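You operate a simulated robot arm through the tools that you are given. There is no shell and no other tool.

The job below is to be done with a simulated robot arm. You get a single attempt, and the scene is never put back.

TASK
Press the cap onto the streaky pink bottle, then shake it till the colour is even.
Fine: use the cap press; slide out again, bottle into the blue tray; leave the other bottles.

It is judged by the outcome, as a careful person would: the job done as asked, and still so three seconds after it is handed in. It fails if anything else is knocked over, pushed out of place, dropped, spilled or broken. A push-on lid holds only when it is set on centred and level and pressed home; a screw cap is set on level and turned clockwise until tight.

THE ROBOT
A 6-joint arm with a two-finger parallel gripper, fixed in place. Base frame: the origin is on the floor under the middle of its stand, x ahead of it, y to its left, z up; the work surface is at about z = 0.77. Units: m, degrees, N and s.
With the tool pointing down near the work surface it reaches from about 0.24 to 0.64 m from the base axis. Its first joint turns from -66.0 to 66.0 degrees. Payload 2.7 kg.
The TCP is the grasp point between the finger pads, 0.023 m short of the fingertips. In the tool frame z runs along the fingers and y along their closing line. The gripper opens to 0.094 m. The fingers are 0.038 m wide and 0.01 m thick; the gripper's body (0.054 by 0.096 m) begins 0.039 m behind the TCP.
Orientation is that of the tool frame in the base frame, as a unit quaternion [x, y, z, w]. With the fingers straight down and closing along the base's y, the tool's x points along the base's -x, its y along +y and its z along -z.

THE INTERFACE
- The arm moves only by the tool send_rows. Its argument "series" is a list of rows, each an object of numbers (a shift or turn left out is 0, a gripper value left out holds the last): "dx", "dy", "dz": the shift along the tool's x, y, z in units of 100 mm (1.0 is 100 mm); "wx", "wy", "wz": the turn, a rotation vector about the tool's x, y, z in units of 180 degrees (1.0 is 180 degrees). In form: [{"dx": .., "dy": .., "dz": .., "wx": .., "wy": .., "wz": ..}, ...]. A call has 1 to 20 rows; each row is the pose to reach, as a shift and turn from the pose commanded when the call began, along the tool's axes at that moment. "jaw" is the closure in counts, from 0 (fully open) to 255 (shut), set as the call begins (left out, the last holds). A call with a number of a shift or a turn outside -1 to 1 is refused whole. Each row takes 0.2 s and may step no farther than 0.05 m and 8.6 degrees from the row before; otherwise, or with a gripper value out of range, the whole call is refused. Where a pose cannot be reached the arm comes as near as it can. A force on the tool above 40 N (or 10 N above the force at the start of the call, whichever is more), or a blocked arm, ends the call early, and 0.2 s more pass. The fingers move at their own pace (about 0.045 m/s each) and stop on an object; they squeeze with about 36 N. The grip force told is the motor's: it shows also when the fingers shut on nothing. Time passes only in rows, and 0.2 s behind the last, so rows that repeat a pose let the fingers close. It gives the time, the measured TCP pose, the force on the tool (base axes), the opening and the grip force at its end, in the units of the frame above (readings bear some noise), with the torque about the TCP (base axes, N m) and any sound that the robot's microphone picked up.
- Cameras (640 x 400 px; columns grow to the right, rows downward): "scene" is fixed at [0.0781, -0.4262, 1.4252]; the picture's right is [0.79, -0.61, 0.00], its down [-0.31, -0.40, -0.86] and it looks along [0.53, 0.68, -0.51] (base axes); focal length 272 px, centre (320, 200). "wrist" rides on the gripper at [0.086, 0.016, -0.075] in the tool frame; the picture's right is [-0.18, 0.98, 0.00], its down [-0.58, -0.11, -0.81] and it looks along [-0.79, -0.15, 0.59] (tool axes); focal length 243 px, centre (320, 200). There is no depth. A picture from a camera that has moved, and an enlarged one, comes with that camera's place and axes in the base frame and with its lens. The place of the scene camera against the robot may be out by one fixed shift of up to 0.018 m in any direction.
- camera(camera): a new picture of that camera. The clock stands still meanwhile.
- close_up(camera, box): a new picture of the part [left, top, right, bottom] of that camera's present view, enlarged. The clock stands still meanwhile.
- job_done(): hands the job in; it is judged then, once.

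Nothing tells you positions but the pictures and the camera data. Unless the task says otherwise, let go and move clear before handing in.

The tools are called by a JSON object that holds its "name" and its "arguments". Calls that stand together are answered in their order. send_rows: Moves the arm, as the interface text tells. Its arguments: {"type":"object","properties":{"series":{"type":"array","items":{"type":"object","properties":{"dx":{"type":"number"},"dy":{"type":"number"},"dz":{"type":"number"},"wx":{"type":"number"},"wy":{"type":"number"},"wz":{"type":"number"}}}},"jaw":{"type":"number"}},"required":["series"]} The other tools are called the same way: camera (camera) takes a picture; close_up (camera, box) takes an enlarged picture of a part of a camera's view; job_done () hands the job in.

At the start:

```text
time: 0.0
ee_pos: [0.3289, 0.039, 1.2257]
tool_rot: [0.0, 1.0, 0.0, 0.0]
ft_force: [0.2, -0.2, -0.4]
moment: [-0.01, 0.04, -0.02]
opening: 0.094
finger_force: 0.1
```

scene: 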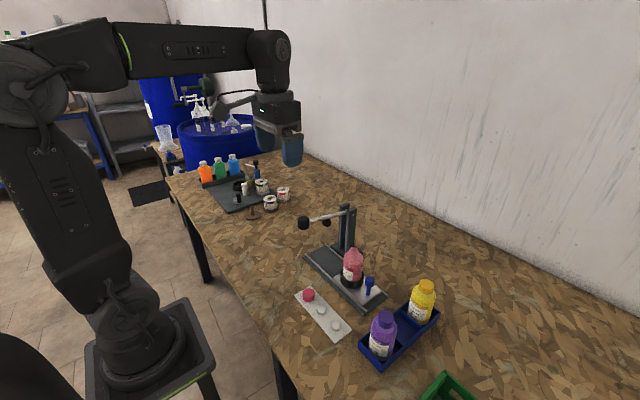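
wrist: 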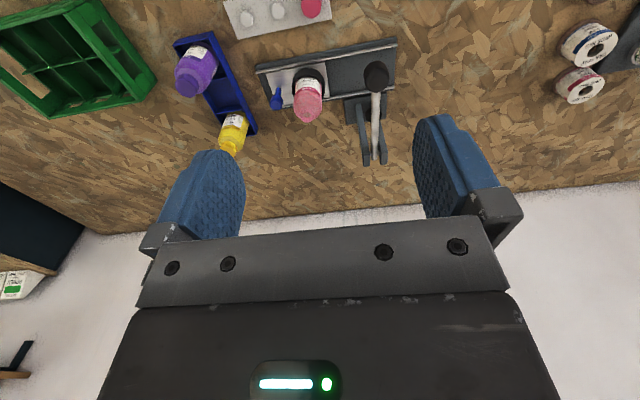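

I see a bench with a cap press (a base rail, a post and a lever), a pink bottle on its carriage, a white strip with a pink cap, and a blue tray holding the purple and yellow bottles. I'll look closer before moving.

{"name": "close_up", "arguments": {"camera": "scene", "box": [280, 190, 460, 380]}}

{"name": "close_up", "arguments": {"camera": "wrist", "box": [160, 0, 420, 170]}}

{"name": "close_up", "arguments": {"camera": "scene", "box": [180, 140, 310, 230]}}

```text
2.11 times, centred on (370, 285) of scene
camera zoom: at [0.0781, -0.4262, 1.4252], right [0.79, -0.61, 0.0], down [-0.31, -0.4, -0.86], along [0.53, 0.68, -0.51], focal length 573 px, centre (215, 21)
```

zoom: 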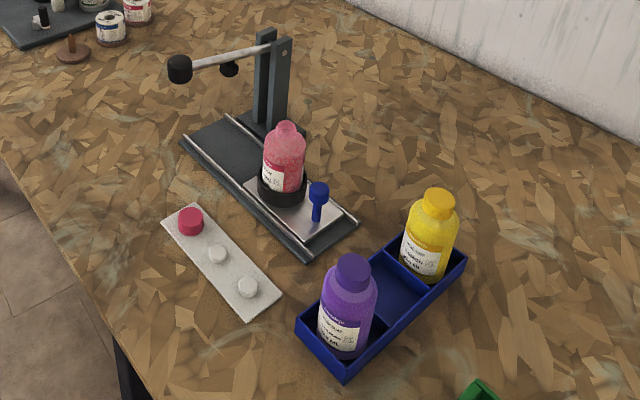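

```text
2.35 times, centred on (290, 85) of wrist
camera zoom: at [0.2427, 0.0547, 1.3001], right [0.18, 0.98, 0.0], down [0.58, -0.11, 0.81], along [0.79, -0.15, -0.59], focal length 571 px, centre (391, 471)
```

zoom: 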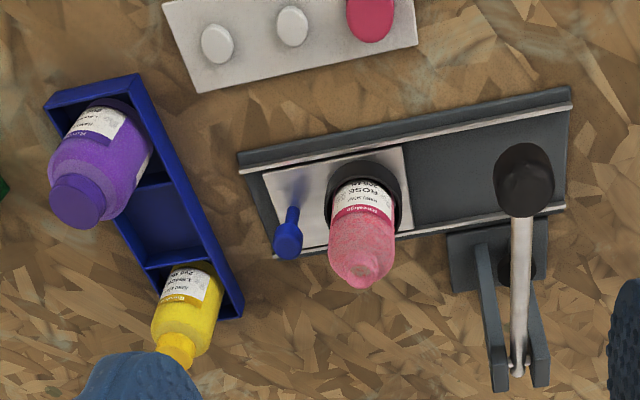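

```text
4.44 times, centred on (245, 185) of scene
camera zoom: at [0.0781, -0.4262, 1.4252], right [0.79, -0.61, 0.0], down [-0.31, -0.4, -0.86], along [0.53, 0.68, -0.51], focal length 1209 px, centre (653, 267)
```

zoom: 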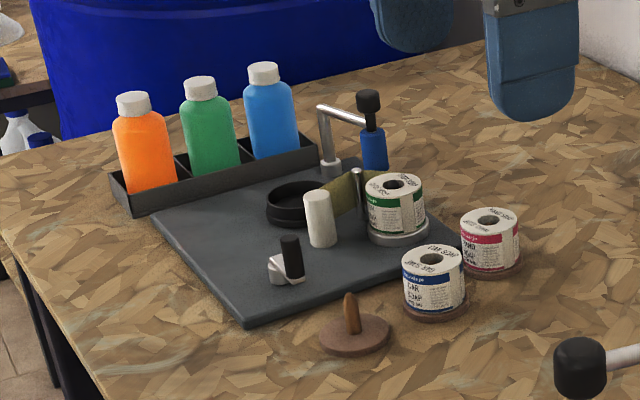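

The pink bottle sits in a cup on a sliding carriage with a blue knob. The pink cap is on the white strip, and the press lever with its black knob is further along the rail. I'll tilt the wrist camera down for a clearer look.

{"name": "send_rows", "arguments": {"series": [{"dz": 0.2, "wy": 0.0417}, {"dz": 0.4, "wy": 0.0833}, {"dz": 0.6, "wy": 0.125}, {"dz": 0.6, "wy": 0.125}]}}

{"name": "camera", "arguments": {"camera": "wrist"}}

{"name": "close_up", "arguments": {"camera": "wrist", "box": [160, 0, 480, 200]}}

```text
time: 1.0
ee_pos: [0.3286, 0.0374, 1.1665]
tool_rot: [0.0, 0.981, 0.0, -0.196]
ft_force: [0.1, 0.5, 0.2]
moment: [0.0, 0.02, 0.01]
opening: 0.094
finger_force: 0.1
```

```text
taken
camera wrist: at [0.2776, 0.0548, 1.2675], right [0.17, 0.98, -0.07], down [0.85, -0.11, 0.52], along [0.5, -0.15, -0.85], focal length 243 px, centre (320, 200)
```

wrist: 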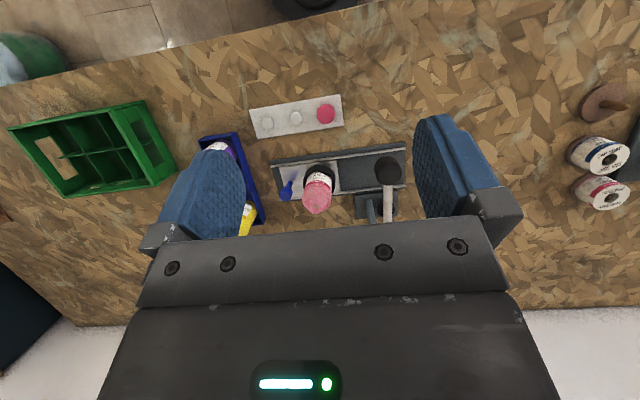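

```text
2.00 times, centred on (320, 100) of wrist
camera zoom: at [0.2776, 0.0548, 1.2675], right [0.17, 0.98, -0.07], down [0.85, -0.11, 0.52], along [0.5, -0.15, -0.85], focal length 485 px, centre (320, 400)
```

zoom: 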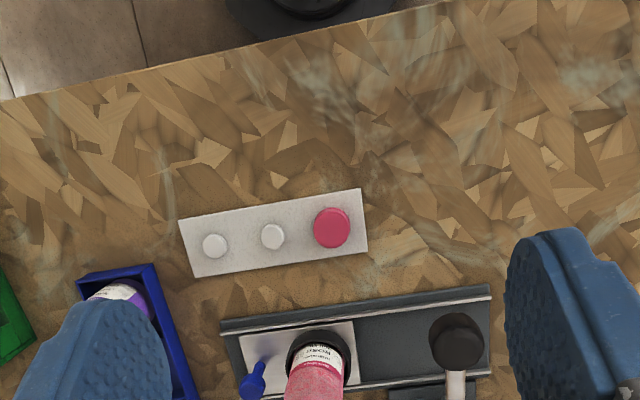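

Everything is lined up with the base axes. The cap is near (0.374, 0.016), the bottle near (0.50, -0.015), and the lever ball near (0.43, 0.10, 0.96). I'll drop the camera lower to measure heights.

{"name": "send_rows", "arguments": {"series": [{"dx": -0.097, "dz": 0.384, "wy": -0.025}, {"dx": -0.194, "dz": 0.768, "wy": -0.05}, {"dx": -0.291, "dz": 1.0, "wy": -0.075}, {"dx": -0.388, "dz": 1.0, "wy": -0.1}, {"dx": -0.485, "dz": 1.0, "wy": -0.125}]}}

{"name": "camera", "arguments": {"camera": "wrist"}}

{"name": "camera", "arguments": {"camera": "scene"}}

```text
time: 2.2
ee_pos: [0.3348, 0.0389, 1.0549]
tool_rot: [0.0, 1.0, 0.001, 0.0]
ft_force: [-0.4, -0.7, 0.4]
moment: [-0.05, 0.03, 0.02]
opening: 0.0942
finger_force: 0.1
```

```text
taken
camera wrist: at [0.2494, 0.0555, 1.1285], right [0.18, 0.98, 0.0], down [0.58, -0.11, 0.81], along [0.79, -0.15, -0.59], focal length 243 px, centre (320, 200)
```

wrist: 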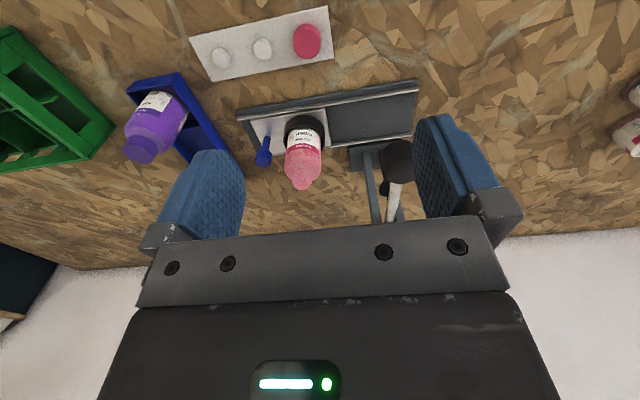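

```text
taken
```

scene: 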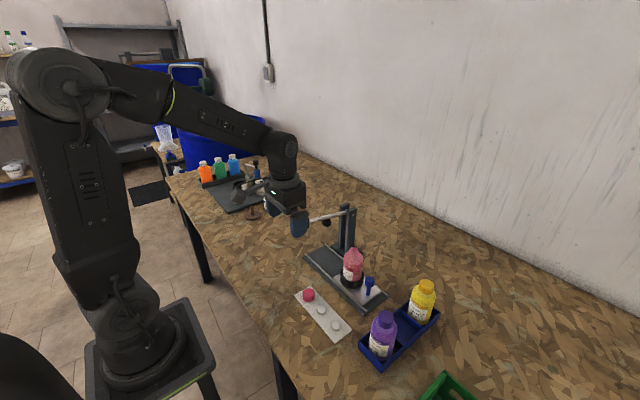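

I'll go lower and further back for a better side view of the cap, bottle and press head.

{"name": "send_rows", "arguments": {"series": [{"dx": 0.15, "dy": -0.1, "dz": 0.32}, {"dx": 0.3, "dy": -0.2, "dz": 0.64}, {"dx": 0.45, "dy": -0.3, "dz": 0.95}, {"dx": 0.45, "dy": -0.3, "dz": 0.95}]}}

{"name": "camera", "arguments": {"camera": "wrist"}}

{"name": "close_up", "arguments": {"camera": "wrist", "box": [220, 0, 460, 220]}}

```text
time: 3.2
ee_pos: [0.2875, 0.0091, 0.9602]
tool_rot: [0.0, 1.0, 0.001, 0.001]
ft_force: [0.4, -0.2, -0.7]
moment: [0.0, 0.01, 0.02]
opening: 0.0941
finger_force: 0.1
```

```text
taken
camera wrist: at [0.202, 0.0248, 1.0339], right [0.18, 0.98, 0.0], down [0.58, -0.11, 0.81], along [0.79, -0.15, -0.59], focal length 243 px, centre (320, 200)
```

wrist: 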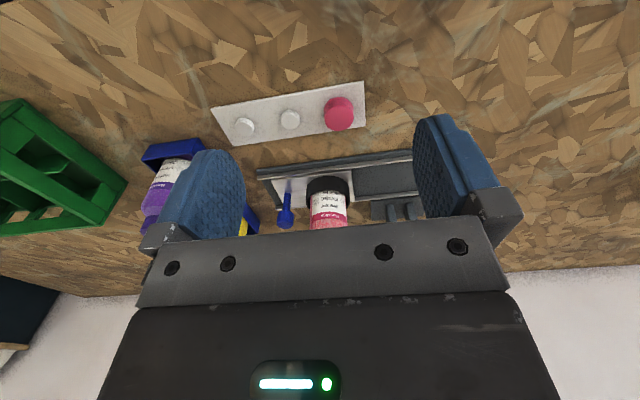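

```text
1.82 times, centred on (340, 110) of wrist
camera zoom: at [0.202, 0.0248, 1.0339], right [0.18, 0.98, 0.0], down [0.58, -0.11, 0.81], along [0.79, -0.15, -0.59], focal length 441 px, centre (284, 364)
```

zoom: 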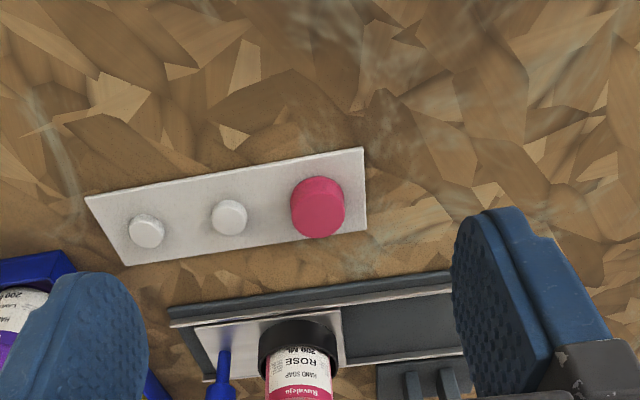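

{"name": "close_up", "arguments": {"camera": "wrist", "box": [300, 70, 380, 145]}}

{"name": "close_up", "arguments": {"camera": "wrist", "box": [205, 70, 305, 155]}}

{"name": "close_up", "arguments": {"camera": "scene", "box": [285, 190, 405, 330]}}

```text
5.33 times, centred on (340, 108) of wrist
camera zoom: at [0.202, 0.0248, 1.0339], right [0.18, 0.98, 0.0], down [0.58, -0.11, 0.81], along [0.79, -0.15, -0.59], focal length 1294 px, centre (213, 693)
```

zoom: 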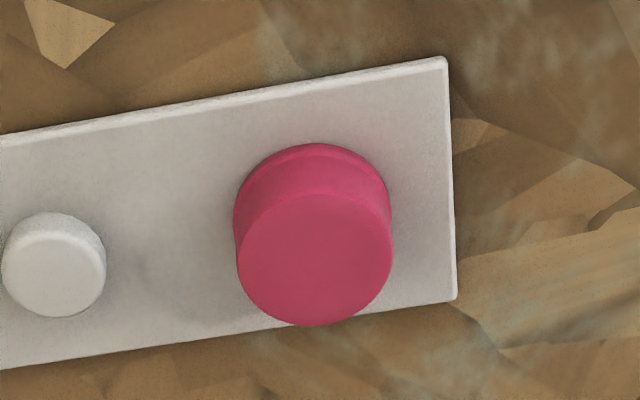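

```text
4.71 times, centred on (255, 112) of wrist
camera zoom: at [0.202, 0.0248, 1.0339], right [0.18, 0.98, 0.0], down [0.58, -0.11, 0.81], along [0.79, -0.15, -0.59], focal length 1142 px, centre (626, 612)
```

zoom: 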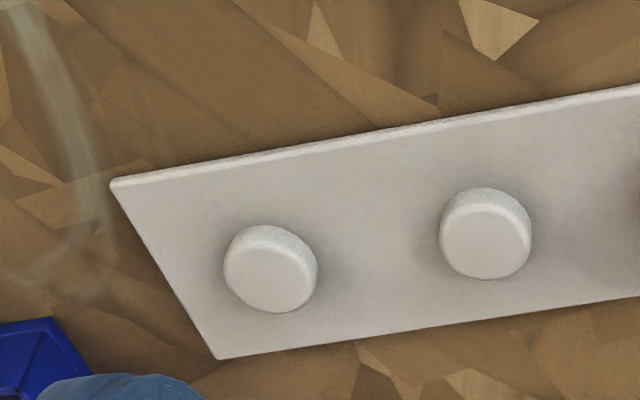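

```text
2.86 times, centred on (345, 260) of scene
camera zoom: at [0.0781, -0.4262, 1.4252], right [0.79, -0.61, 0.0], down [-0.31, -0.4, -0.86], along [0.53, 0.68, -0.51], focal length 777 px, centre (249, 29)
```

zoom: 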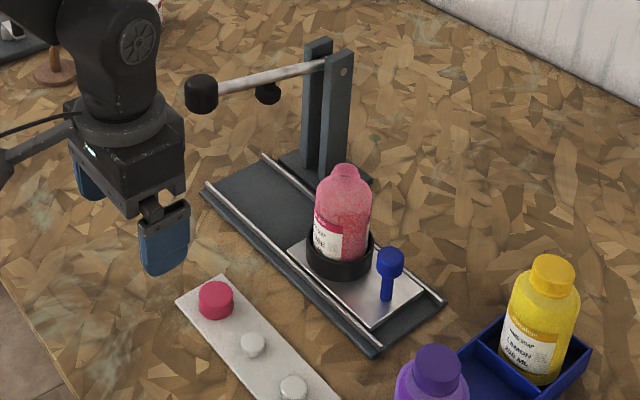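

The cap is about 33 mm across and 18 mm tall, centred near (0.374, 0.0155). Next I'll look down at the bottle neck from closer to get its position and height.

{"name": "send_rows", "arguments": {"series": [{"dx": -0.2, "dy": -0.1, "dz": -0.25, "wy": 0.0417}, {"dx": -0.45, "dy": -0.2, "dz": -0.5, "wy": 0.0833}, {"dx": -0.7, "dy": -0.3, "dz": -0.75, "wy": 0.125}, {"dx": -1.0, "dy": -0.39, "dz": -1.0, "wy": 0.1667}, {"dx": -1.0, "dy": -0.39, "dz": -1.0, "wy": 0.1667}]}}

{"name": "camera", "arguments": {"camera": "wrist"}}

{"name": "close_up", "arguments": {"camera": "wrist", "box": [230, 50, 430, 215]}}

```text
time: 4.4
ee_pos: [0.3943, -0.0288, 1.0587]
tool_rot: [-0.001, 0.965, 0.0, -0.26]
ft_force: [-0.3, -0.2, 0.0]
moment: [-0.03, -0.01, 0.01]
opening: 0.094
finger_force: 0.1
```

```text
taken
camera wrist: at [0.3565, -0.0128, 1.1667], right [0.16, 0.98, -0.09], down [0.91, -0.11, 0.41], along [0.39, -0.15, -0.91], focal length 243 px, centre (320, 200)
```

wrist: 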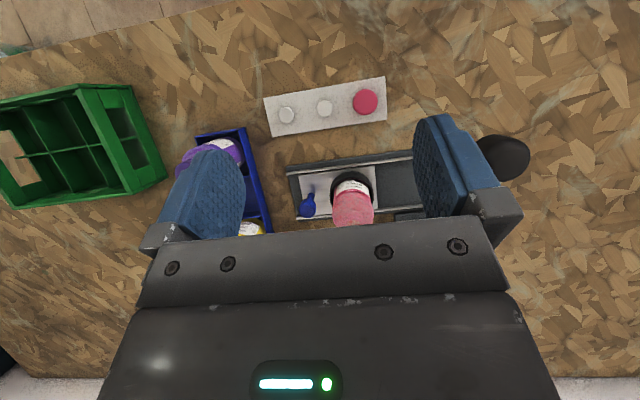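

```text
2.42 times, centred on (330, 132) of wrist
camera zoom: at [0.3565, -0.0128, 1.1667], right [0.16, 0.98, -0.09], down [0.91, -0.11, 0.41], along [0.39, -0.15, -0.91], focal length 588 px, centre (296, 364)
```

zoom: 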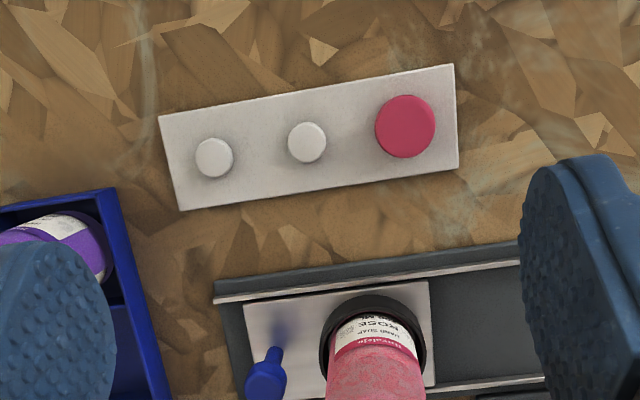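

{"name": "send_rows", "arguments": {"series": [{"dx": -0.35, "dz": -0.2}, {"dx": -0.7, "dz": -0.4}, {"dx": -0.7, "dz": -0.4}]}}

{"name": "camera", "arguments": {"camera": "wrist"}}

{"name": "close_up", "arguments": {"camera": "wrist", "box": [250, 50, 420, 215]}}

```text
time: 5.2
ee_pos: [0.4718, -0.0311, 1.0592]
tool_rot: [-0.001, 0.966, 0.001, -0.26]
ft_force: [0.4, 0.3, -0.5]
moment: [-0.02, -0.01, -0.01]
opening: 0.0939
finger_force: 0.0
```

```text
taken
camera wrist: at [0.4348, -0.0144, 1.1675], right [0.16, 0.98, -0.09], down [0.91, -0.11, 0.41], along [0.39, -0.15, -0.91], focal length 243 px, centre (320, 200)
```

wrist: 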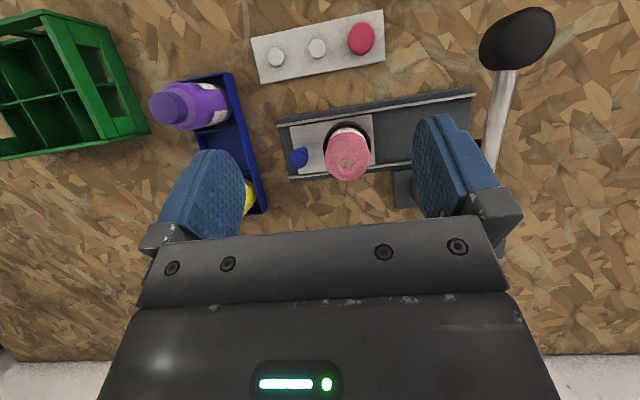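

```text
2.42 times, centred on (335, 132) of wrist
camera zoom: at [0.4348, -0.0144, 1.1675], right [0.16, 0.98, -0.09], down [0.91, -0.11, 0.41], along [0.39, -0.15, -0.91], focal length 588 px, centre (284, 364)
```

zoom: 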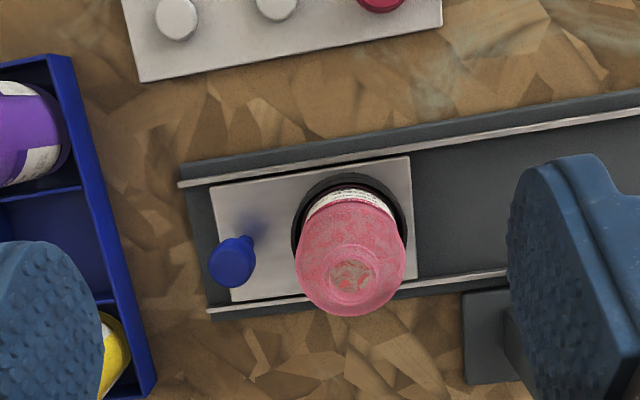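

{"name": "close_up", "arguments": {"camera": "wrist", "box": [310, 115, 390, 190]}}

{"name": "close_up", "arguments": {"camera": "wrist", "box": [440, 0, 560, 120]}}

{"name": "close_up", "arguments": {"camera": "scene", "box": [330, 240, 380, 295]}}

{"name": "close_up", "arguments": {"camera": "scene", "box": [290, 195, 370, 260]}}

```text
5.33 times, centred on (350, 152) of wrist
camera zoom: at [0.4348, -0.0144, 1.1675], right [0.16, 0.98, -0.09], down [0.91, -0.11, 0.41], along [0.39, -0.15, -0.91], focal length 1294 px, centre (160, 453)
```

zoom: 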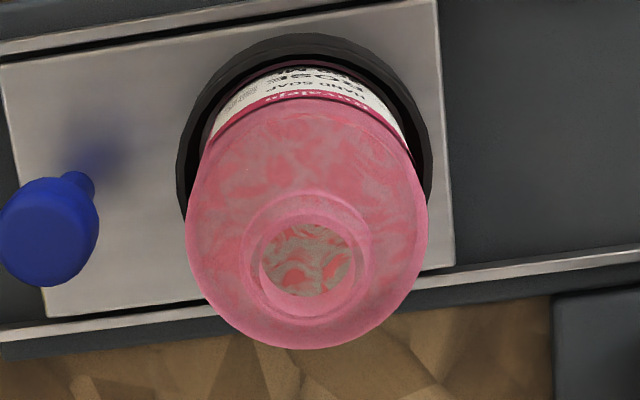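

```text
3.33 times, centred on (500, 60) of wrist
camera zoom: at [0.4348, -0.0144, 1.1675], right [0.16, 0.98, -0.09], down [0.91, -0.11, 0.41], along [0.39, -0.15, -0.91], focal length 809 px, centre (-280, 667)
```

zoom: 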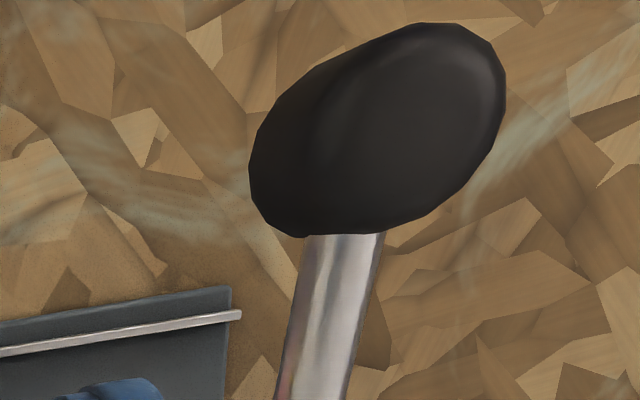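

```text
7.27 times, centred on (355, 268) of scene
camera zoom: at [0.0782, -0.4262, 1.4252], right [0.79, -0.61, 0.0], down [-0.31, -0.4, -0.86], along [0.53, 0.68, -0.51], focal length 1978 px, centre (66, -291)
```

zoom: 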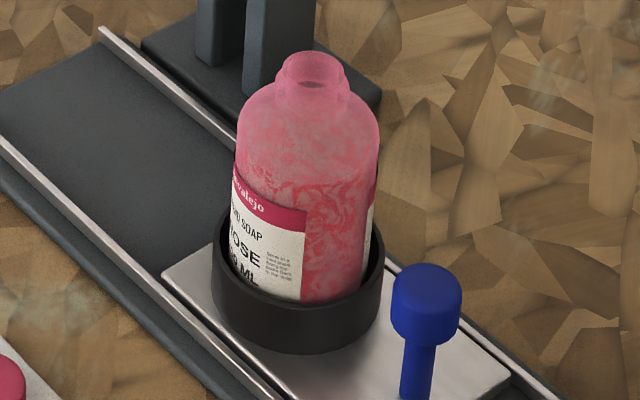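

```text
6.15 times, centred on (330, 228) of scene
camera zoom: at [0.0782, -0.4262, 1.4252], right [0.79, -0.61, 0.0], down [-0.31, -0.4, -0.86], along [0.53, 0.68, -0.51], focal length 1674 px, centre (258, 31)
```

zoom: 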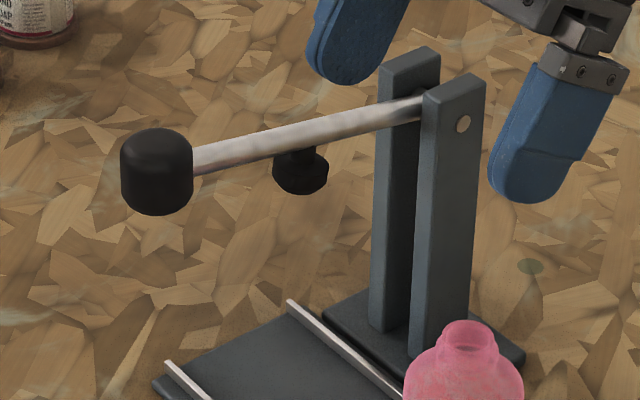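

The bottle mouth is at about (0.506, -0.019, 0.911), the lever ball at (0.421, 0.101, 0.968) and the plunger near (0.505, 0.10). Next I'll level the tool above the cap and part-close the jaws so they clear the neighbouring peg.

{"name": "send_rows", "arguments": {"jaw": 115, "series": [{"dx": 0.135, "dy": 0.114, "dz": 0.25, "wy": -0.0417}, {"dx": 0.27, "dy": 0.228, "dz": 0.5, "wy": -0.0833}, {"dx": 0.405, "dy": 0.341, "dz": 0.75, "wy": -0.125}, {"dx": 0.54, "dy": 0.455, "dz": 0.998, "wy": -0.1667}, {"dx": 0.54, "dy": 0.455, "dz": 0.998, "wy": -0.1667}]}}

{"name": "camera", "arguments": {"camera": "wrist"}}

```text
time: 6.4
ee_pos: [0.3738, 0.0147, 1.0]
tool_rot: [0.0, 1.0, 0.0, 0.001]
ft_force: [0.6, -0.3, 0.5]
moment: [-0.03, 0.01, -0.04]
opening: 0.0515
finger_force: 0.0
```

```text
taken
camera wrist: at [0.2883, 0.0306, 1.0739], right [0.18, 0.98, 0.0], down [0.58, -0.11, 0.81], along [0.79, -0.15, -0.59], focal length 243 px, centre (320, 200)
```

wrist: 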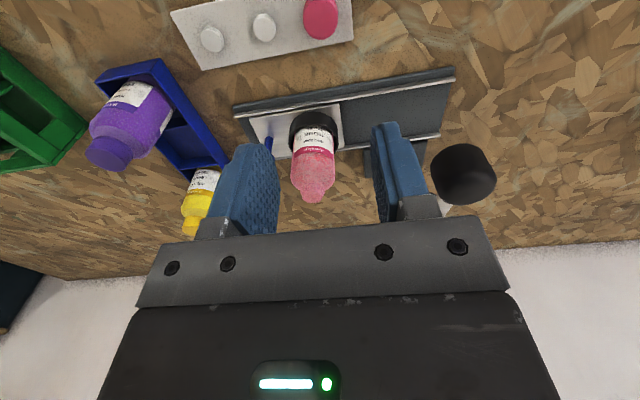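

I'm above the cap with a 51 mm opening. I'll descend partway and check the alignment.

{"name": "send_rows", "arguments": {"series": [{"dz": 0.4}, {"dz": 0.8}, {"dz": 1.0}, {"dz": 1.0}]}}

{"name": "send_rows", "arguments": {"series": [{"dz": 0.35}, {"dz": 0.65}, {"dz": 0.65}]}}

{"name": "close_up", "arguments": {"camera": "wrist", "box": [200, 90, 440, 240]}}

{"name": "close_up", "arguments": {"camera": "scene", "box": [260, 230, 370, 340]}}

```text
time: 7.4
ee_pos: [0.3741, 0.0143, 0.9009]
tool_rot: [0.0, 1.0, 0.001, 0.001]
ft_force: [-0.7, -0.8, -0.5]
moment: [0.0, -0.01, -0.04]
opening: 0.0517
finger_force: 0.1
```

```text
time: 8.2
ee_pos: [0.3763, 0.0156, 0.8336]
tool_rot: [0.0, 1.0, 0.001, 0.001]
ft_force: [0.2, 0.0, 0.4]
moment: [0.02, -0.01, 0.01]
opening: 0.0516
finger_force: 0.1
```

```text
2.67 times, centred on (320, 165) of wrist
camera zoom: at [0.2894, 0.032, 0.9082], right [0.18, 0.98, 0.0], down [0.58, -0.11, 0.81], along [0.79, -0.15, -0.59], focal length 647 px, centre (320, 293)
```

zoom: 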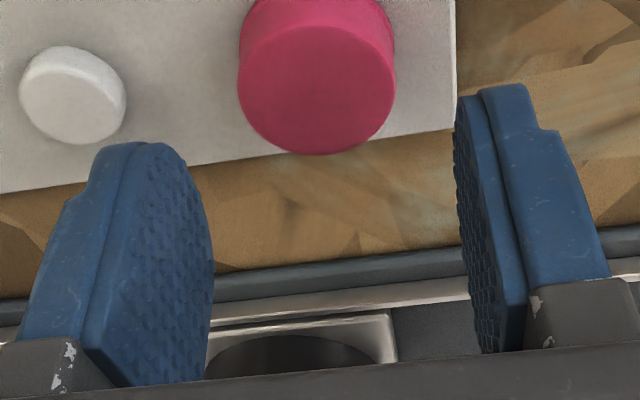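

```text
3.64 times, centred on (315, 285) of scene
camera zoom: at [0.0782, -0.4262, 1.4252], right [0.79, -0.61, 0.0], down [-0.31, -0.4, -0.86], along [0.53, 0.68, -0.51], focal length 989 px, centre (338, -109)
```

zoom: 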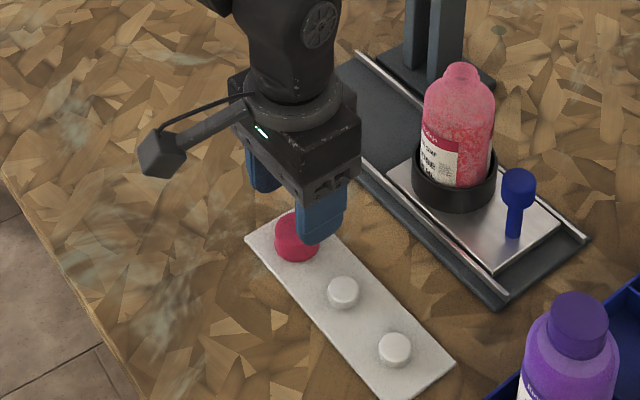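

The cap is centred between the fingers. I'll descend to grip height, then close.

{"name": "send_rows", "arguments": {"series": [{"dz": 0.12}, {"dz": 0.24}, {"dz": 0.33}, {"dz": 0.33}]}}

{"name": "close_up", "arguments": {"camera": "wrist", "box": [200, 90, 440, 240]}}

```text
time: 9.2
ee_pos: [0.3752, 0.0152, 0.8017]
tool_rot: [0.0, 1.0, 0.002, 0.0]
ft_force: [-0.4, -1.5, -0.4]
moment: [-0.01, -0.03, 0.02]
opening: 0.0514
finger_force: 0.0
```

```text
2.67 times, centred on (320, 165) of wrist
camera zoom: at [0.2883, 0.0321, 0.8755], right [0.18, 0.98, 0.0], down [0.58, -0.11, 0.81], along [0.79, -0.15, -0.59], focal length 647 px, centre (320, 293)
```

zoom: 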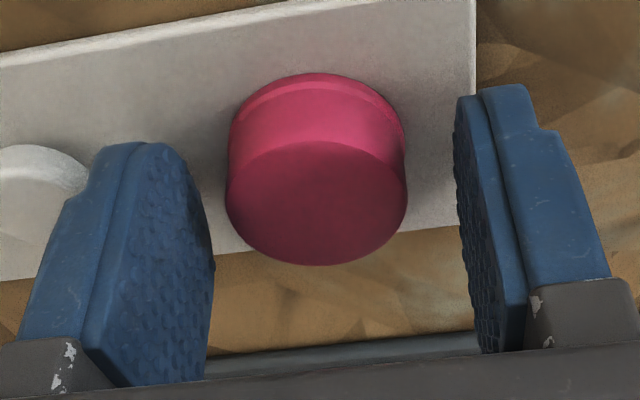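

{"name": "send_rows", "arguments": {"jaw": 255, "series": [{}, {}, {}, {}]}}

{"name": "close_up", "arguments": {"camera": "wrist", "box": [200, 90, 440, 240]}}

```text
time: 10.2
ee_pos: [0.3733, 0.0162, 0.8013]
tool_rot: [0.0, 1.0, 0.001, 0.0]
ft_force: [0.4, -0.1, -0.2]
moment: [0.02, 0.0, 0.05]
opening: 0.0316
finger_force: 35.9
```

```text
2.67 times, centred on (320, 165) of wrist
camera zoom: at [0.2882, 0.0321, 0.8757], right [0.18, 0.98, 0.0], down [0.58, -0.11, 0.81], along [0.79, -0.15, -0.59], focal length 647 px, centre (320, 293)
```

zoom: 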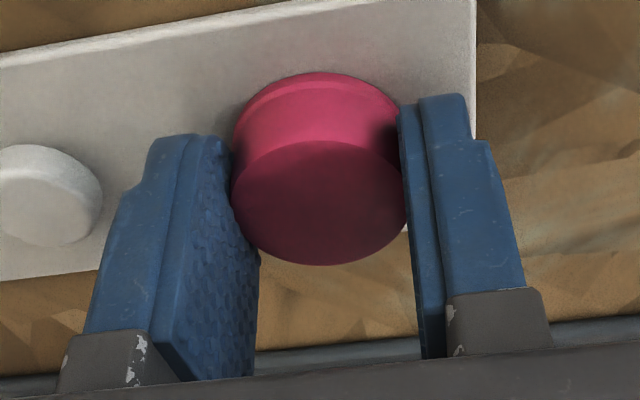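

The cap is gripped (31.6 mm across) and centred on the TCP. I'll lift it straight up and check it's held.

{"name": "send_rows", "arguments": {"series": [{"dz": -0.1}, {"dz": -0.4}, {"dz": -0.7}, {"dz": -1.0}, {"dz": -1.0}]}}

{"name": "send_rows", "arguments": {"series": [{"dz": -0.4}, {"dz": -0.9}, {"dz": -0.9}]}}

{"name": "camera", "arguments": {"camera": "wrist"}}

```text
time: 11.4
ee_pos: [0.3747, 0.013, 0.902]
tool_rot: [0.0, 1.0, 0.001, -0.001]
ft_force: [0.2, 0.1, 0.2]
moment: [0.0, -0.03, 0.03]
opening: 0.0314
finger_force: 36.1
```

```text
time: 12.2
ee_pos: [0.373, 0.0162, 0.9926]
tool_rot: [0.001, 1.0, 0.001, 0.0]
ft_force: [-0.2, 0.4, -0.1]
moment: [-0.02, 0.0, -0.01]
opening: 0.0314
finger_force: 35.8
```

```text
taken
camera wrist: at [0.2877, 0.0315, 1.0675], right [0.18, 0.98, 0.0], down [0.58, -0.11, 0.81], along [0.79, -0.15, -0.59], focal length 243 px, centre (320, 200)
```

wrist: 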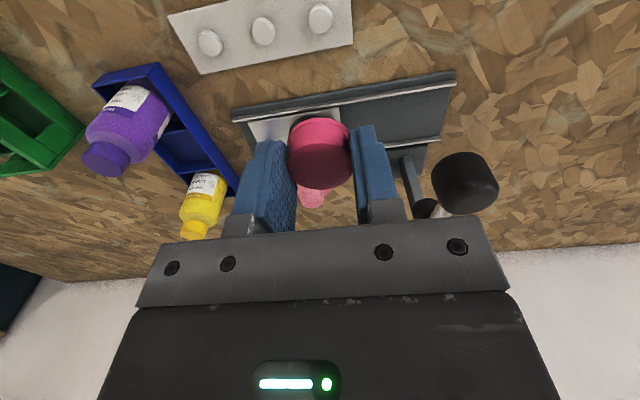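

The cap came off its peg cleanly. I'll carry it over the bottle at a safe height.

{"name": "send_rows", "arguments": {"series": [{"dx": -0.25, "dy": -0.1}, {"dx": -0.6, "dy": -0.2}, {"dx": -1.0, "dy": -0.35}, {"dx": -1.0, "dy": -0.35}]}}

{"name": "send_rows", "arguments": {"series": [{"dx": -0.328, "dz": 0.07}, {"dx": -0.328, "dz": 0.2}, {"dx": -0.328, "dz": 0.2}]}}

{"name": "close_up", "arguments": {"camera": "wrist", "box": [220, 60, 420, 240]}}

{"name": "close_up", "arguments": {"camera": "scene", "box": [320, 210, 400, 290]}}

```text
time: 13.2
ee_pos: [0.4747, -0.0188, 0.9913]
tool_rot: [-0.001, 1.0, 0.001, 0.0]
ft_force: [0.3, 0.2, 0.3]
moment: [0.0, 0.02, 0.0]
opening: 0.0315
finger_force: 35.9
```

```text
time: 14.0
ee_pos: [0.506, -0.0194, 0.97]
tool_rot: [0.001, 1.0, 0.001, 0.001]
ft_force: [-0.5, -0.6, -0.6]
moment: [0.02, 0.0, -0.06]
opening: 0.0318
finger_force: 36.1
```

```text
2.22 times, centred on (320, 150) of wrist
camera zoom: at [0.4207, -0.0035, 1.0458], right [0.18, 0.98, 0.0], down [0.58, -0.11, 0.81], along [0.79, -0.15, -0.59], focal length 539 px, centre (320, 311)
```

zoom: 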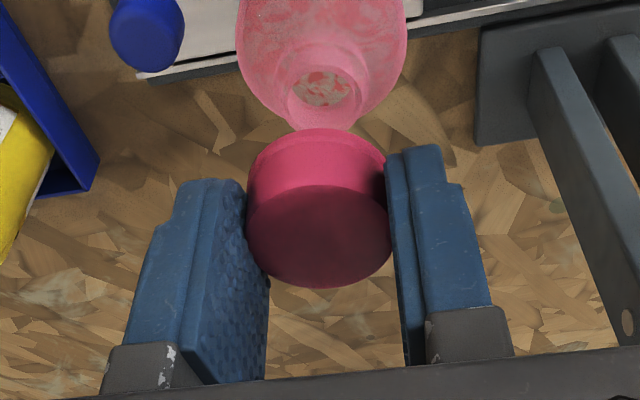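

```text
5.00 times, centred on (360, 250) of scene
camera zoom: at [0.0782, -0.4262, 1.4252], right [0.79, -0.61, 0.0], down [-0.31, -0.4, -0.86], along [0.53, 0.68, -0.51], focal length 1360 px, centre (120, -50)
```

zoom: 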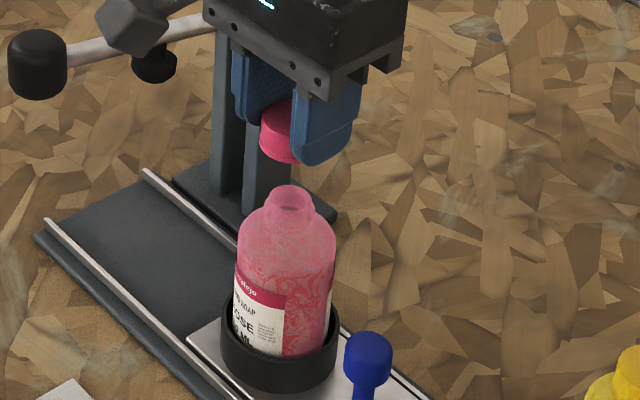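

{"name": "close_up", "arguments": {"camera": "wrist", "box": [285, 60, 365, 135]}}

{"name": "close_up", "arguments": {"camera": "scene", "box": [335, 215, 385, 265]}}

```text
5.33 times, centred on (325, 98) of wrist
camera zoom: at [0.4207, -0.0035, 1.0458], right [0.18, 0.98, 0.0], down [0.58, -0.11, 0.81], along [0.79, -0.15, -0.59], focal length 1294 px, centre (293, 747)
```

zoom: 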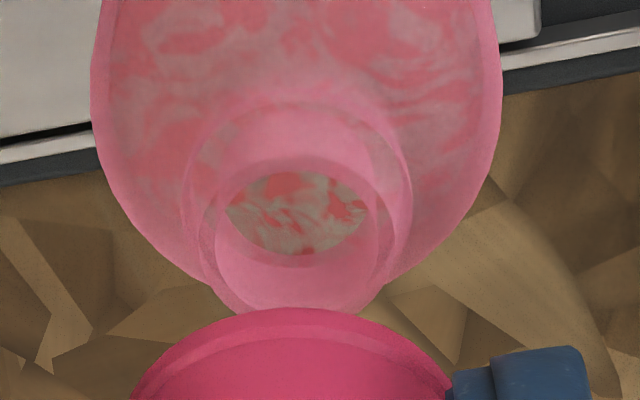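

```text
8.00 times, centred on (360, 240) of scene
camera zoom: at [0.0782, -0.4262, 1.4252], right [0.79, -0.61, 0.0], down [-0.31, -0.4, -0.86], along [0.53, 0.68, -0.51], focal length 2176 px, centre (0, -120)
```

zoom: 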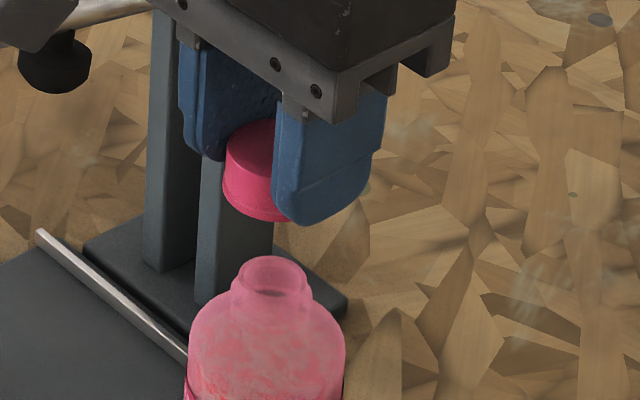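

{"name": "close_up", "arguments": {"camera": "scene", "box": [344, 226, 376, 246]}}

{"name": "close_up", "arguments": {"camera": "scene", "box": [338, 242, 370, 262]}}

```text
16.00 times, centred on (360, 236) of scene
camera zoom: at [0.0782, -0.4262, 1.4252], right [0.79, -0.61, 0.0], down [-0.31, -0.4, -0.86], along [0.53, 0.68, -0.51], focal length 4352 px, centre (-320, -376)
```

zoom: 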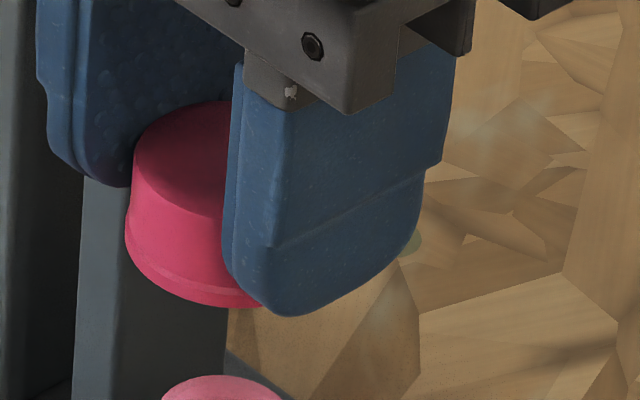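

```text
16.00 times, centred on (354, 252) of scene
camera zoom: at [0.0782, -0.4262, 1.4252], right [0.79, -0.61, 0.0], down [-0.31, -0.4, -0.86], along [0.53, 0.68, -0.51], focal length 4352 px, centre (-224, -632)
```

zoom: 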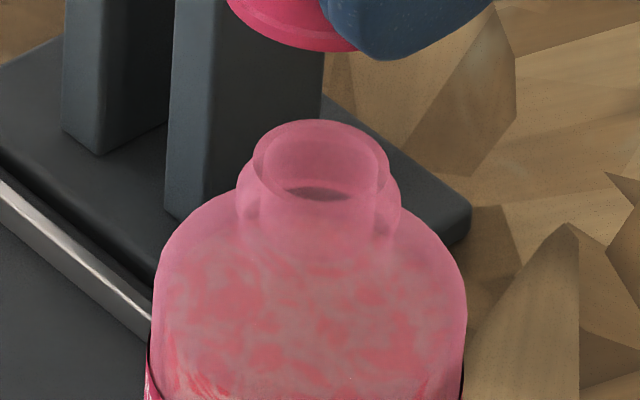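

I can see the mouth under the cap. The scene view hints at a small x offset, so I'll lower to just above the mouth and compare directly with less parallax.

{"name": "send_rows", "arguments": {"series": [{"dz": 0.1}, {"dz": 0.2}, {"dz": 0.26}, {"dz": 0.26}]}}

{"name": "close_up", "arguments": {"camera": "wrist", "box": [260, 90, 380, 215]}}

{"name": "close_up", "arguments": {"camera": "scene", "box": [340, 234, 376, 258]}}

```text
time: 15.0
ee_pos: [0.5069, -0.0198, 0.9444]
tool_rot: [0.0, 1.0, 0.001, 0.0]
ft_force: [-0.3, 0.3, 0.6]
moment: [0.04, -0.01, 0.0]
opening: 0.0316
finger_force: 36.0
```

```text
3.20 times, centred on (320, 152) of wrist
camera zoom: at [0.4213, -0.0034, 1.0194], right [0.18, 0.98, 0.0], down [0.58, -0.11, 0.81], along [0.79, -0.15, -0.59], focal length 776 px, centre (320, 352)
```

zoom: 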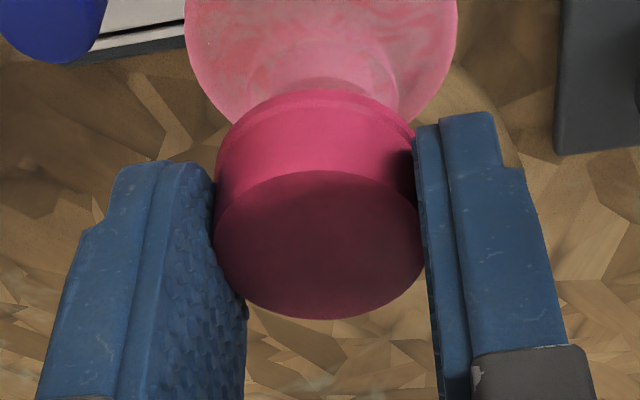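

```text
16.00 times, centred on (358, 246) of scene
camera zoom: at [0.0782, -0.4262, 1.4252], right [0.79, -0.61, 0.0], down [-0.31, -0.4, -0.86], along [0.53, 0.68, -0.51], focal length 4352 px, centre (-288, -536)
```

zoom: 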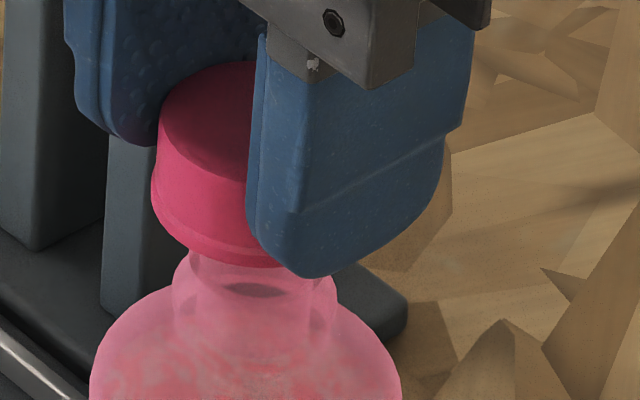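

The sideways alignment is good, and the mouth is about 2 mm further in +x than the cap. I'll correct that and lower gently while watching the force.

{"name": "send_rows", "arguments": {"series": [{"dx": -0.02, "dz": 0.0}, {"dx": -0.02, "dz": 0.04}, {"dx": -0.02, "dz": 0.08}, {"dx": -0.02, "dz": 0.1}, {"dx": -0.02, "dz": 0.1}]}}

{"name": "close_up", "arguments": {"camera": "scene", "box": [340, 234, 376, 258]}}

{"name": "close_up", "arguments": {"camera": "wrist", "box": [260, 90, 380, 215]}}

```text
time: 16.2
ee_pos: [0.5091, -0.0204, 0.9362]
tool_rot: [0.0, 1.0, 0.0, 0.0]
ft_force: [0.3, -0.7, -0.1]
moment: [-0.02, 0.01, 0.04]
opening: 0.0316
finger_force: 35.9
```

```text
16.00 times, centred on (358, 246) of scene
camera zoom: at [0.0782, -0.4262, 1.4252], right [0.79, -0.61, 0.0], down [-0.31, -0.4, -0.86], along [0.53, 0.68, -0.51], focal length 4352 px, centre (-288, -536)
```

zoom: 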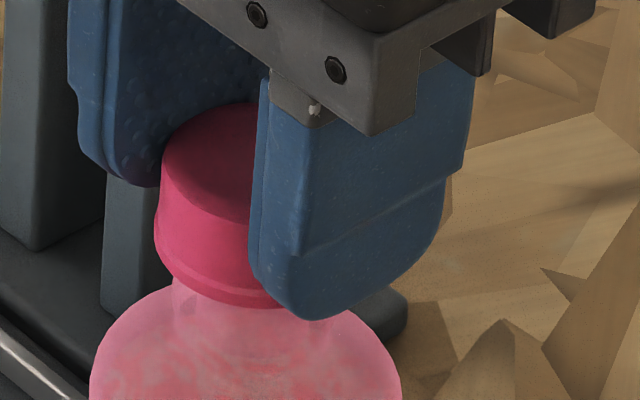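

```text
3.20 times, centred on (320, 152) of wrist
camera zoom: at [0.4226, -0.0034, 1.0095], right [0.18, 0.98, 0.0], down [0.58, -0.11, 0.81], along [0.79, -0.15, -0.59], focal length 776 px, centre (320, 352)
```

zoom: 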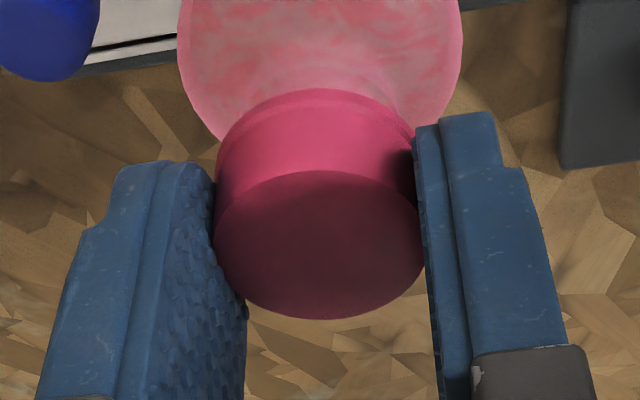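

No contact yet; the cap sits about 3–4 mm above the mouth. I'll nudge 1 mm more in +x and keep lowering in small steps.

{"name": "send_rows", "arguments": {"series": [{"dx": -0.01, "dz": 0.0}, {"dx": -0.01, "dz": 0.02}, {"dx": -0.01, "dz": 0.04}, {"dx": -0.01, "dz": 0.04}]}}

{"name": "send_rows", "arguments": {"series": [{"dz": 0.01}, {"dz": 0.02}, {"dz": 0.03}, {"dz": 0.03}]}}

{"name": "close_up", "arguments": {"camera": "scene", "box": [340, 234, 376, 258]}}

{"name": "close_up", "arguments": {"camera": "wrist", "box": [260, 90, 380, 215]}}

```text
time: 17.2
ee_pos: [0.5105, -0.0197, 0.9328]
tool_rot: [0.0, 1.0, 0.001, 0.0]
ft_force: [0.4, 0.1, -0.1]
moment: [0.01, 0.02, -0.02]
opening: 0.0317
finger_force: 36.1
```

```text
time: 18.2
ee_pos: [0.5108, -0.0193, 0.9288]
tool_rot: [0.0, 1.0, 0.0, 0.0]
ft_force: [0.5, -0.7, -0.1]
moment: [0.02, -0.02, 0.01]
opening: 0.0318
finger_force: 36.1
```

```text
16.00 times, centred on (358, 246) of scene
camera zoom: at [0.0782, -0.4262, 1.4252], right [0.79, -0.61, 0.0], down [-0.31, -0.4, -0.86], along [0.53, 0.68, -0.51], focal length 4352 px, centre (-288, -536)
```

zoom: 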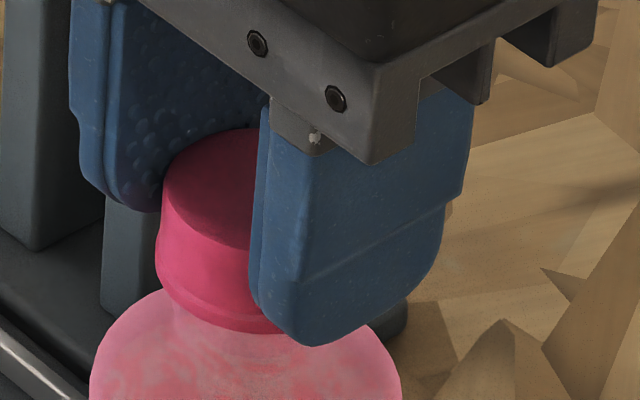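

```text
3.20 times, centred on (320, 152) of wrist
camera zoom: at [0.4238, -0.0029, 1.0029], right [0.18, 0.98, 0.0], down [0.58, -0.11, 0.81], along [0.79, -0.15, -0.59], focal length 776 px, centre (320, 352)
```

zoom: 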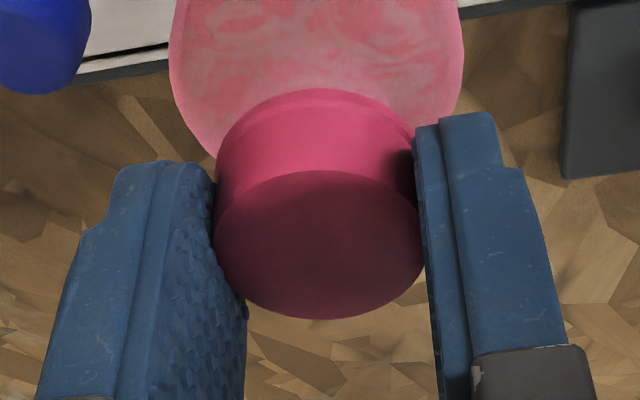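

The cap skirt is now over the neck with no force on the tool. I'll keep lowering until it seats.

{"name": "send_rows", "arguments": {"series": [{"dz": 0.01}, {"dz": 0.02}, {"dz": 0.02}]}}

{"name": "send_rows", "arguments": {"series": [{"dz": 0.01}, {"dz": 0.02}, {"dz": 0.02}]}}

{"name": "close_up", "arguments": {"camera": "scene", "box": [340, 234, 376, 258]}}

```text
time: 19.0
ee_pos: [0.5098, -0.019, 0.9262]
tool_rot: [0.0, 1.0, 0.001, 0.0]
ft_force: [-0.5, 0.1, -0.3]
moment: [0.0, -0.05, -0.01]
opening: 0.0314
finger_force: 35.9
```

```text
time: 19.8
ee_pos: [0.511, -0.0206, 0.925]
tool_rot: [0.0, 1.0, 0.0, 0.0]
ft_force: [-0.2, -0.3, 0.0]
moment: [-0.02, -0.02, -0.01]
opening: 0.0315
finger_force: 35.1
```

```text
16.00 times, centred on (358, 246) of scene
camera zoom: at [0.0782, -0.4262, 1.4252], right [0.79, -0.61, 0.0], down [-0.31, -0.4, -0.86], along [0.53, 0.68, -0.51], focal length 4352 px, centre (-288, -536)
```

zoom: 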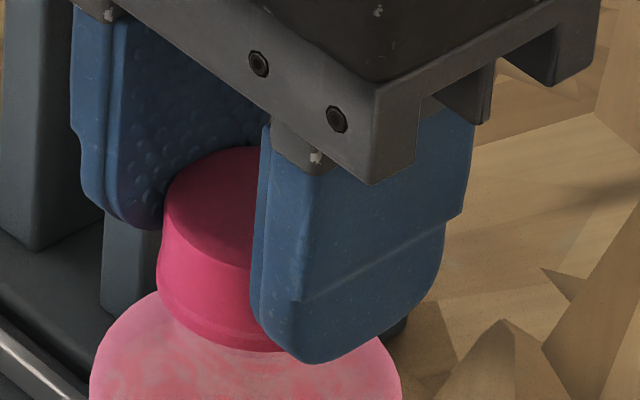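

{"name": "send_rows", "arguments": {"series": [{"dz": 0.01}, {"dz": 0.02}, {"dz": 0.02}]}}

{"name": "send_rows", "arguments": {"series": [{"dz": 0.01}, {"dz": 0.02}, {"dz": 0.02}]}}

{"name": "close_up", "arguments": {"camera": "scene", "box": [340, 234, 376, 258]}}

```text
time: 20.6
ee_pos: [0.5103, -0.0202, 0.9219]
tool_rot: [0.001, 1.0, 0.001, 0.0]
ft_force: [1.1, 0.6, -0.2]
moment: [-0.01, -0.03, -0.01]
opening: 0.0315
finger_force: 35.8
```

```text
time: 21.4
ee_pos: [0.5104, -0.0199, 0.92]
tool_rot: [-0.001, 1.0, 0.001, 0.0]
ft_force: [-0.4, 0.2, -0.1]
moment: [0.01, 0.0, 0.02]
opening: 0.0318
finger_force: 35.6
```

```text
16.00 times, centred on (358, 246) of scene
camera zoom: at [0.0782, -0.4262, 1.4252], right [0.79, -0.61, 0.0], down [-0.31, -0.4, -0.86], along [0.53, 0.68, -0.51], focal length 4352 px, centre (-288, -536)
```

zoom: 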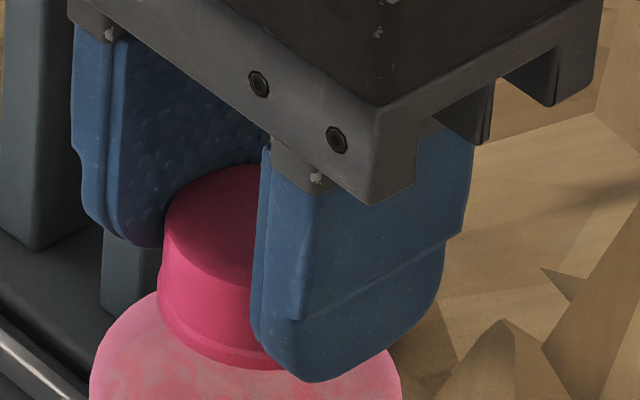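

{"name": "send_rows", "arguments": {"series": [{"dz": 0.01}, {"dz": 0.01}]}}

{"name": "send_rows", "arguments": {"series": [{"dz": 0.01}, {"dz": 0.01}]}}

{"name": "close_up", "arguments": {"camera": "scene", "box": [340, 234, 376, 258]}}

{"name": "camera", "arguments": {"camera": "wrist"}}

```text
time: 22.0
ee_pos: [0.5097, -0.0193, 0.9195]
tool_rot: [0.001, 1.0, 0.001, 0.0]
ft_force: [1.0, 0.3, 0.1]
moment: [-0.01, 0.01, -0.01]
opening: 0.0315
finger_force: 36.2
```

```text
time: 22.6
ee_pos: [0.5094, -0.0197, 0.9174]
tool_rot: [0.0, 1.0, 0.0, 0.0]
ft_force: [-0.3, -0.1, 0.0]
moment: [0.02, 0.01, 0.01]
opening: 0.0317
finger_force: 35.3
```

```text
16.00 times, centred on (358, 246) of scene
camera zoom: at [0.0782, -0.4262, 1.4252], right [0.79, -0.61, 0.0], down [-0.31, -0.4, -0.86], along [0.53, 0.68, -0.51], focal length 4352 px, centre (-288, -536)
```

zoom: 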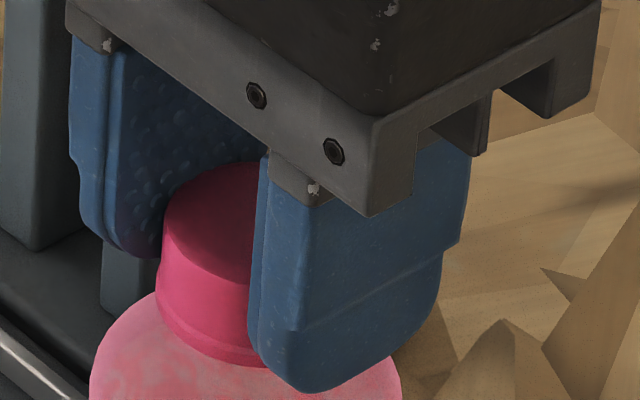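

```text
taken
camera wrist: at [0.4238, -0.0036, 0.9927], right [0.18, 0.98, 0.0], down [0.58, -0.11, 0.81], along [0.79, -0.15, -0.59], focal length 243 px, centre (320, 200)
```

wrist: 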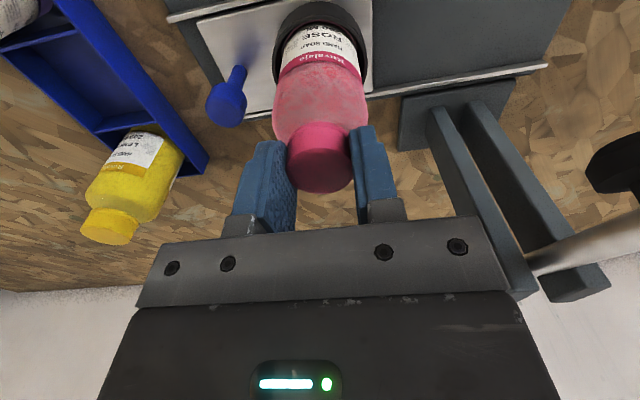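

The cap has stopped on the neck; the last step just slid the fingers along it. I'll check it's level before letting go.

{"name": "close_up", "arguments": {"camera": "wrist", "box": [260, 90, 380, 215]}}

{"name": "close_up", "arguments": {"camera": "scene", "box": [325, 225, 385, 300]}}

```text
3.20 times, centred on (320, 152) of wrist
camera zoom: at [0.4238, -0.0036, 0.9927], right [0.18, 0.98, 0.0], down [0.58, -0.11, 0.81], along [0.79, -0.15, -0.59], focal length 776 px, centre (320, 352)
```

zoom: 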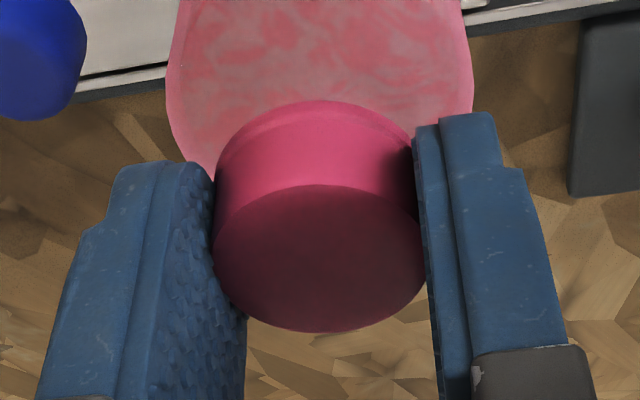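

```text
5.33 times, centred on (355, 262) of scene
camera zoom: at [0.0782, -0.4262, 1.4252], right [0.79, -0.61, 0.0], down [-0.31, -0.4, -0.86], along [0.53, 0.68, -0.51], focal length 1451 px, centre (133, -133)
```

zoom: 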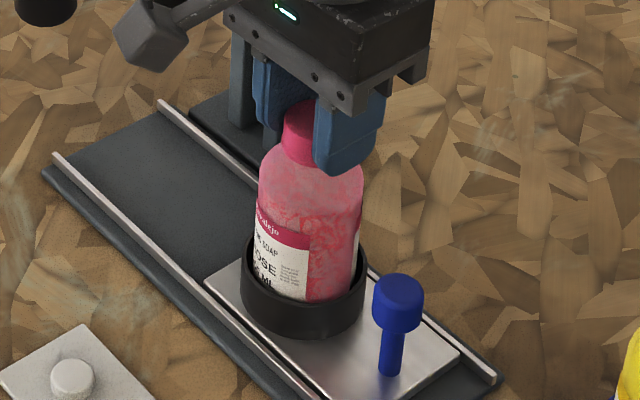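

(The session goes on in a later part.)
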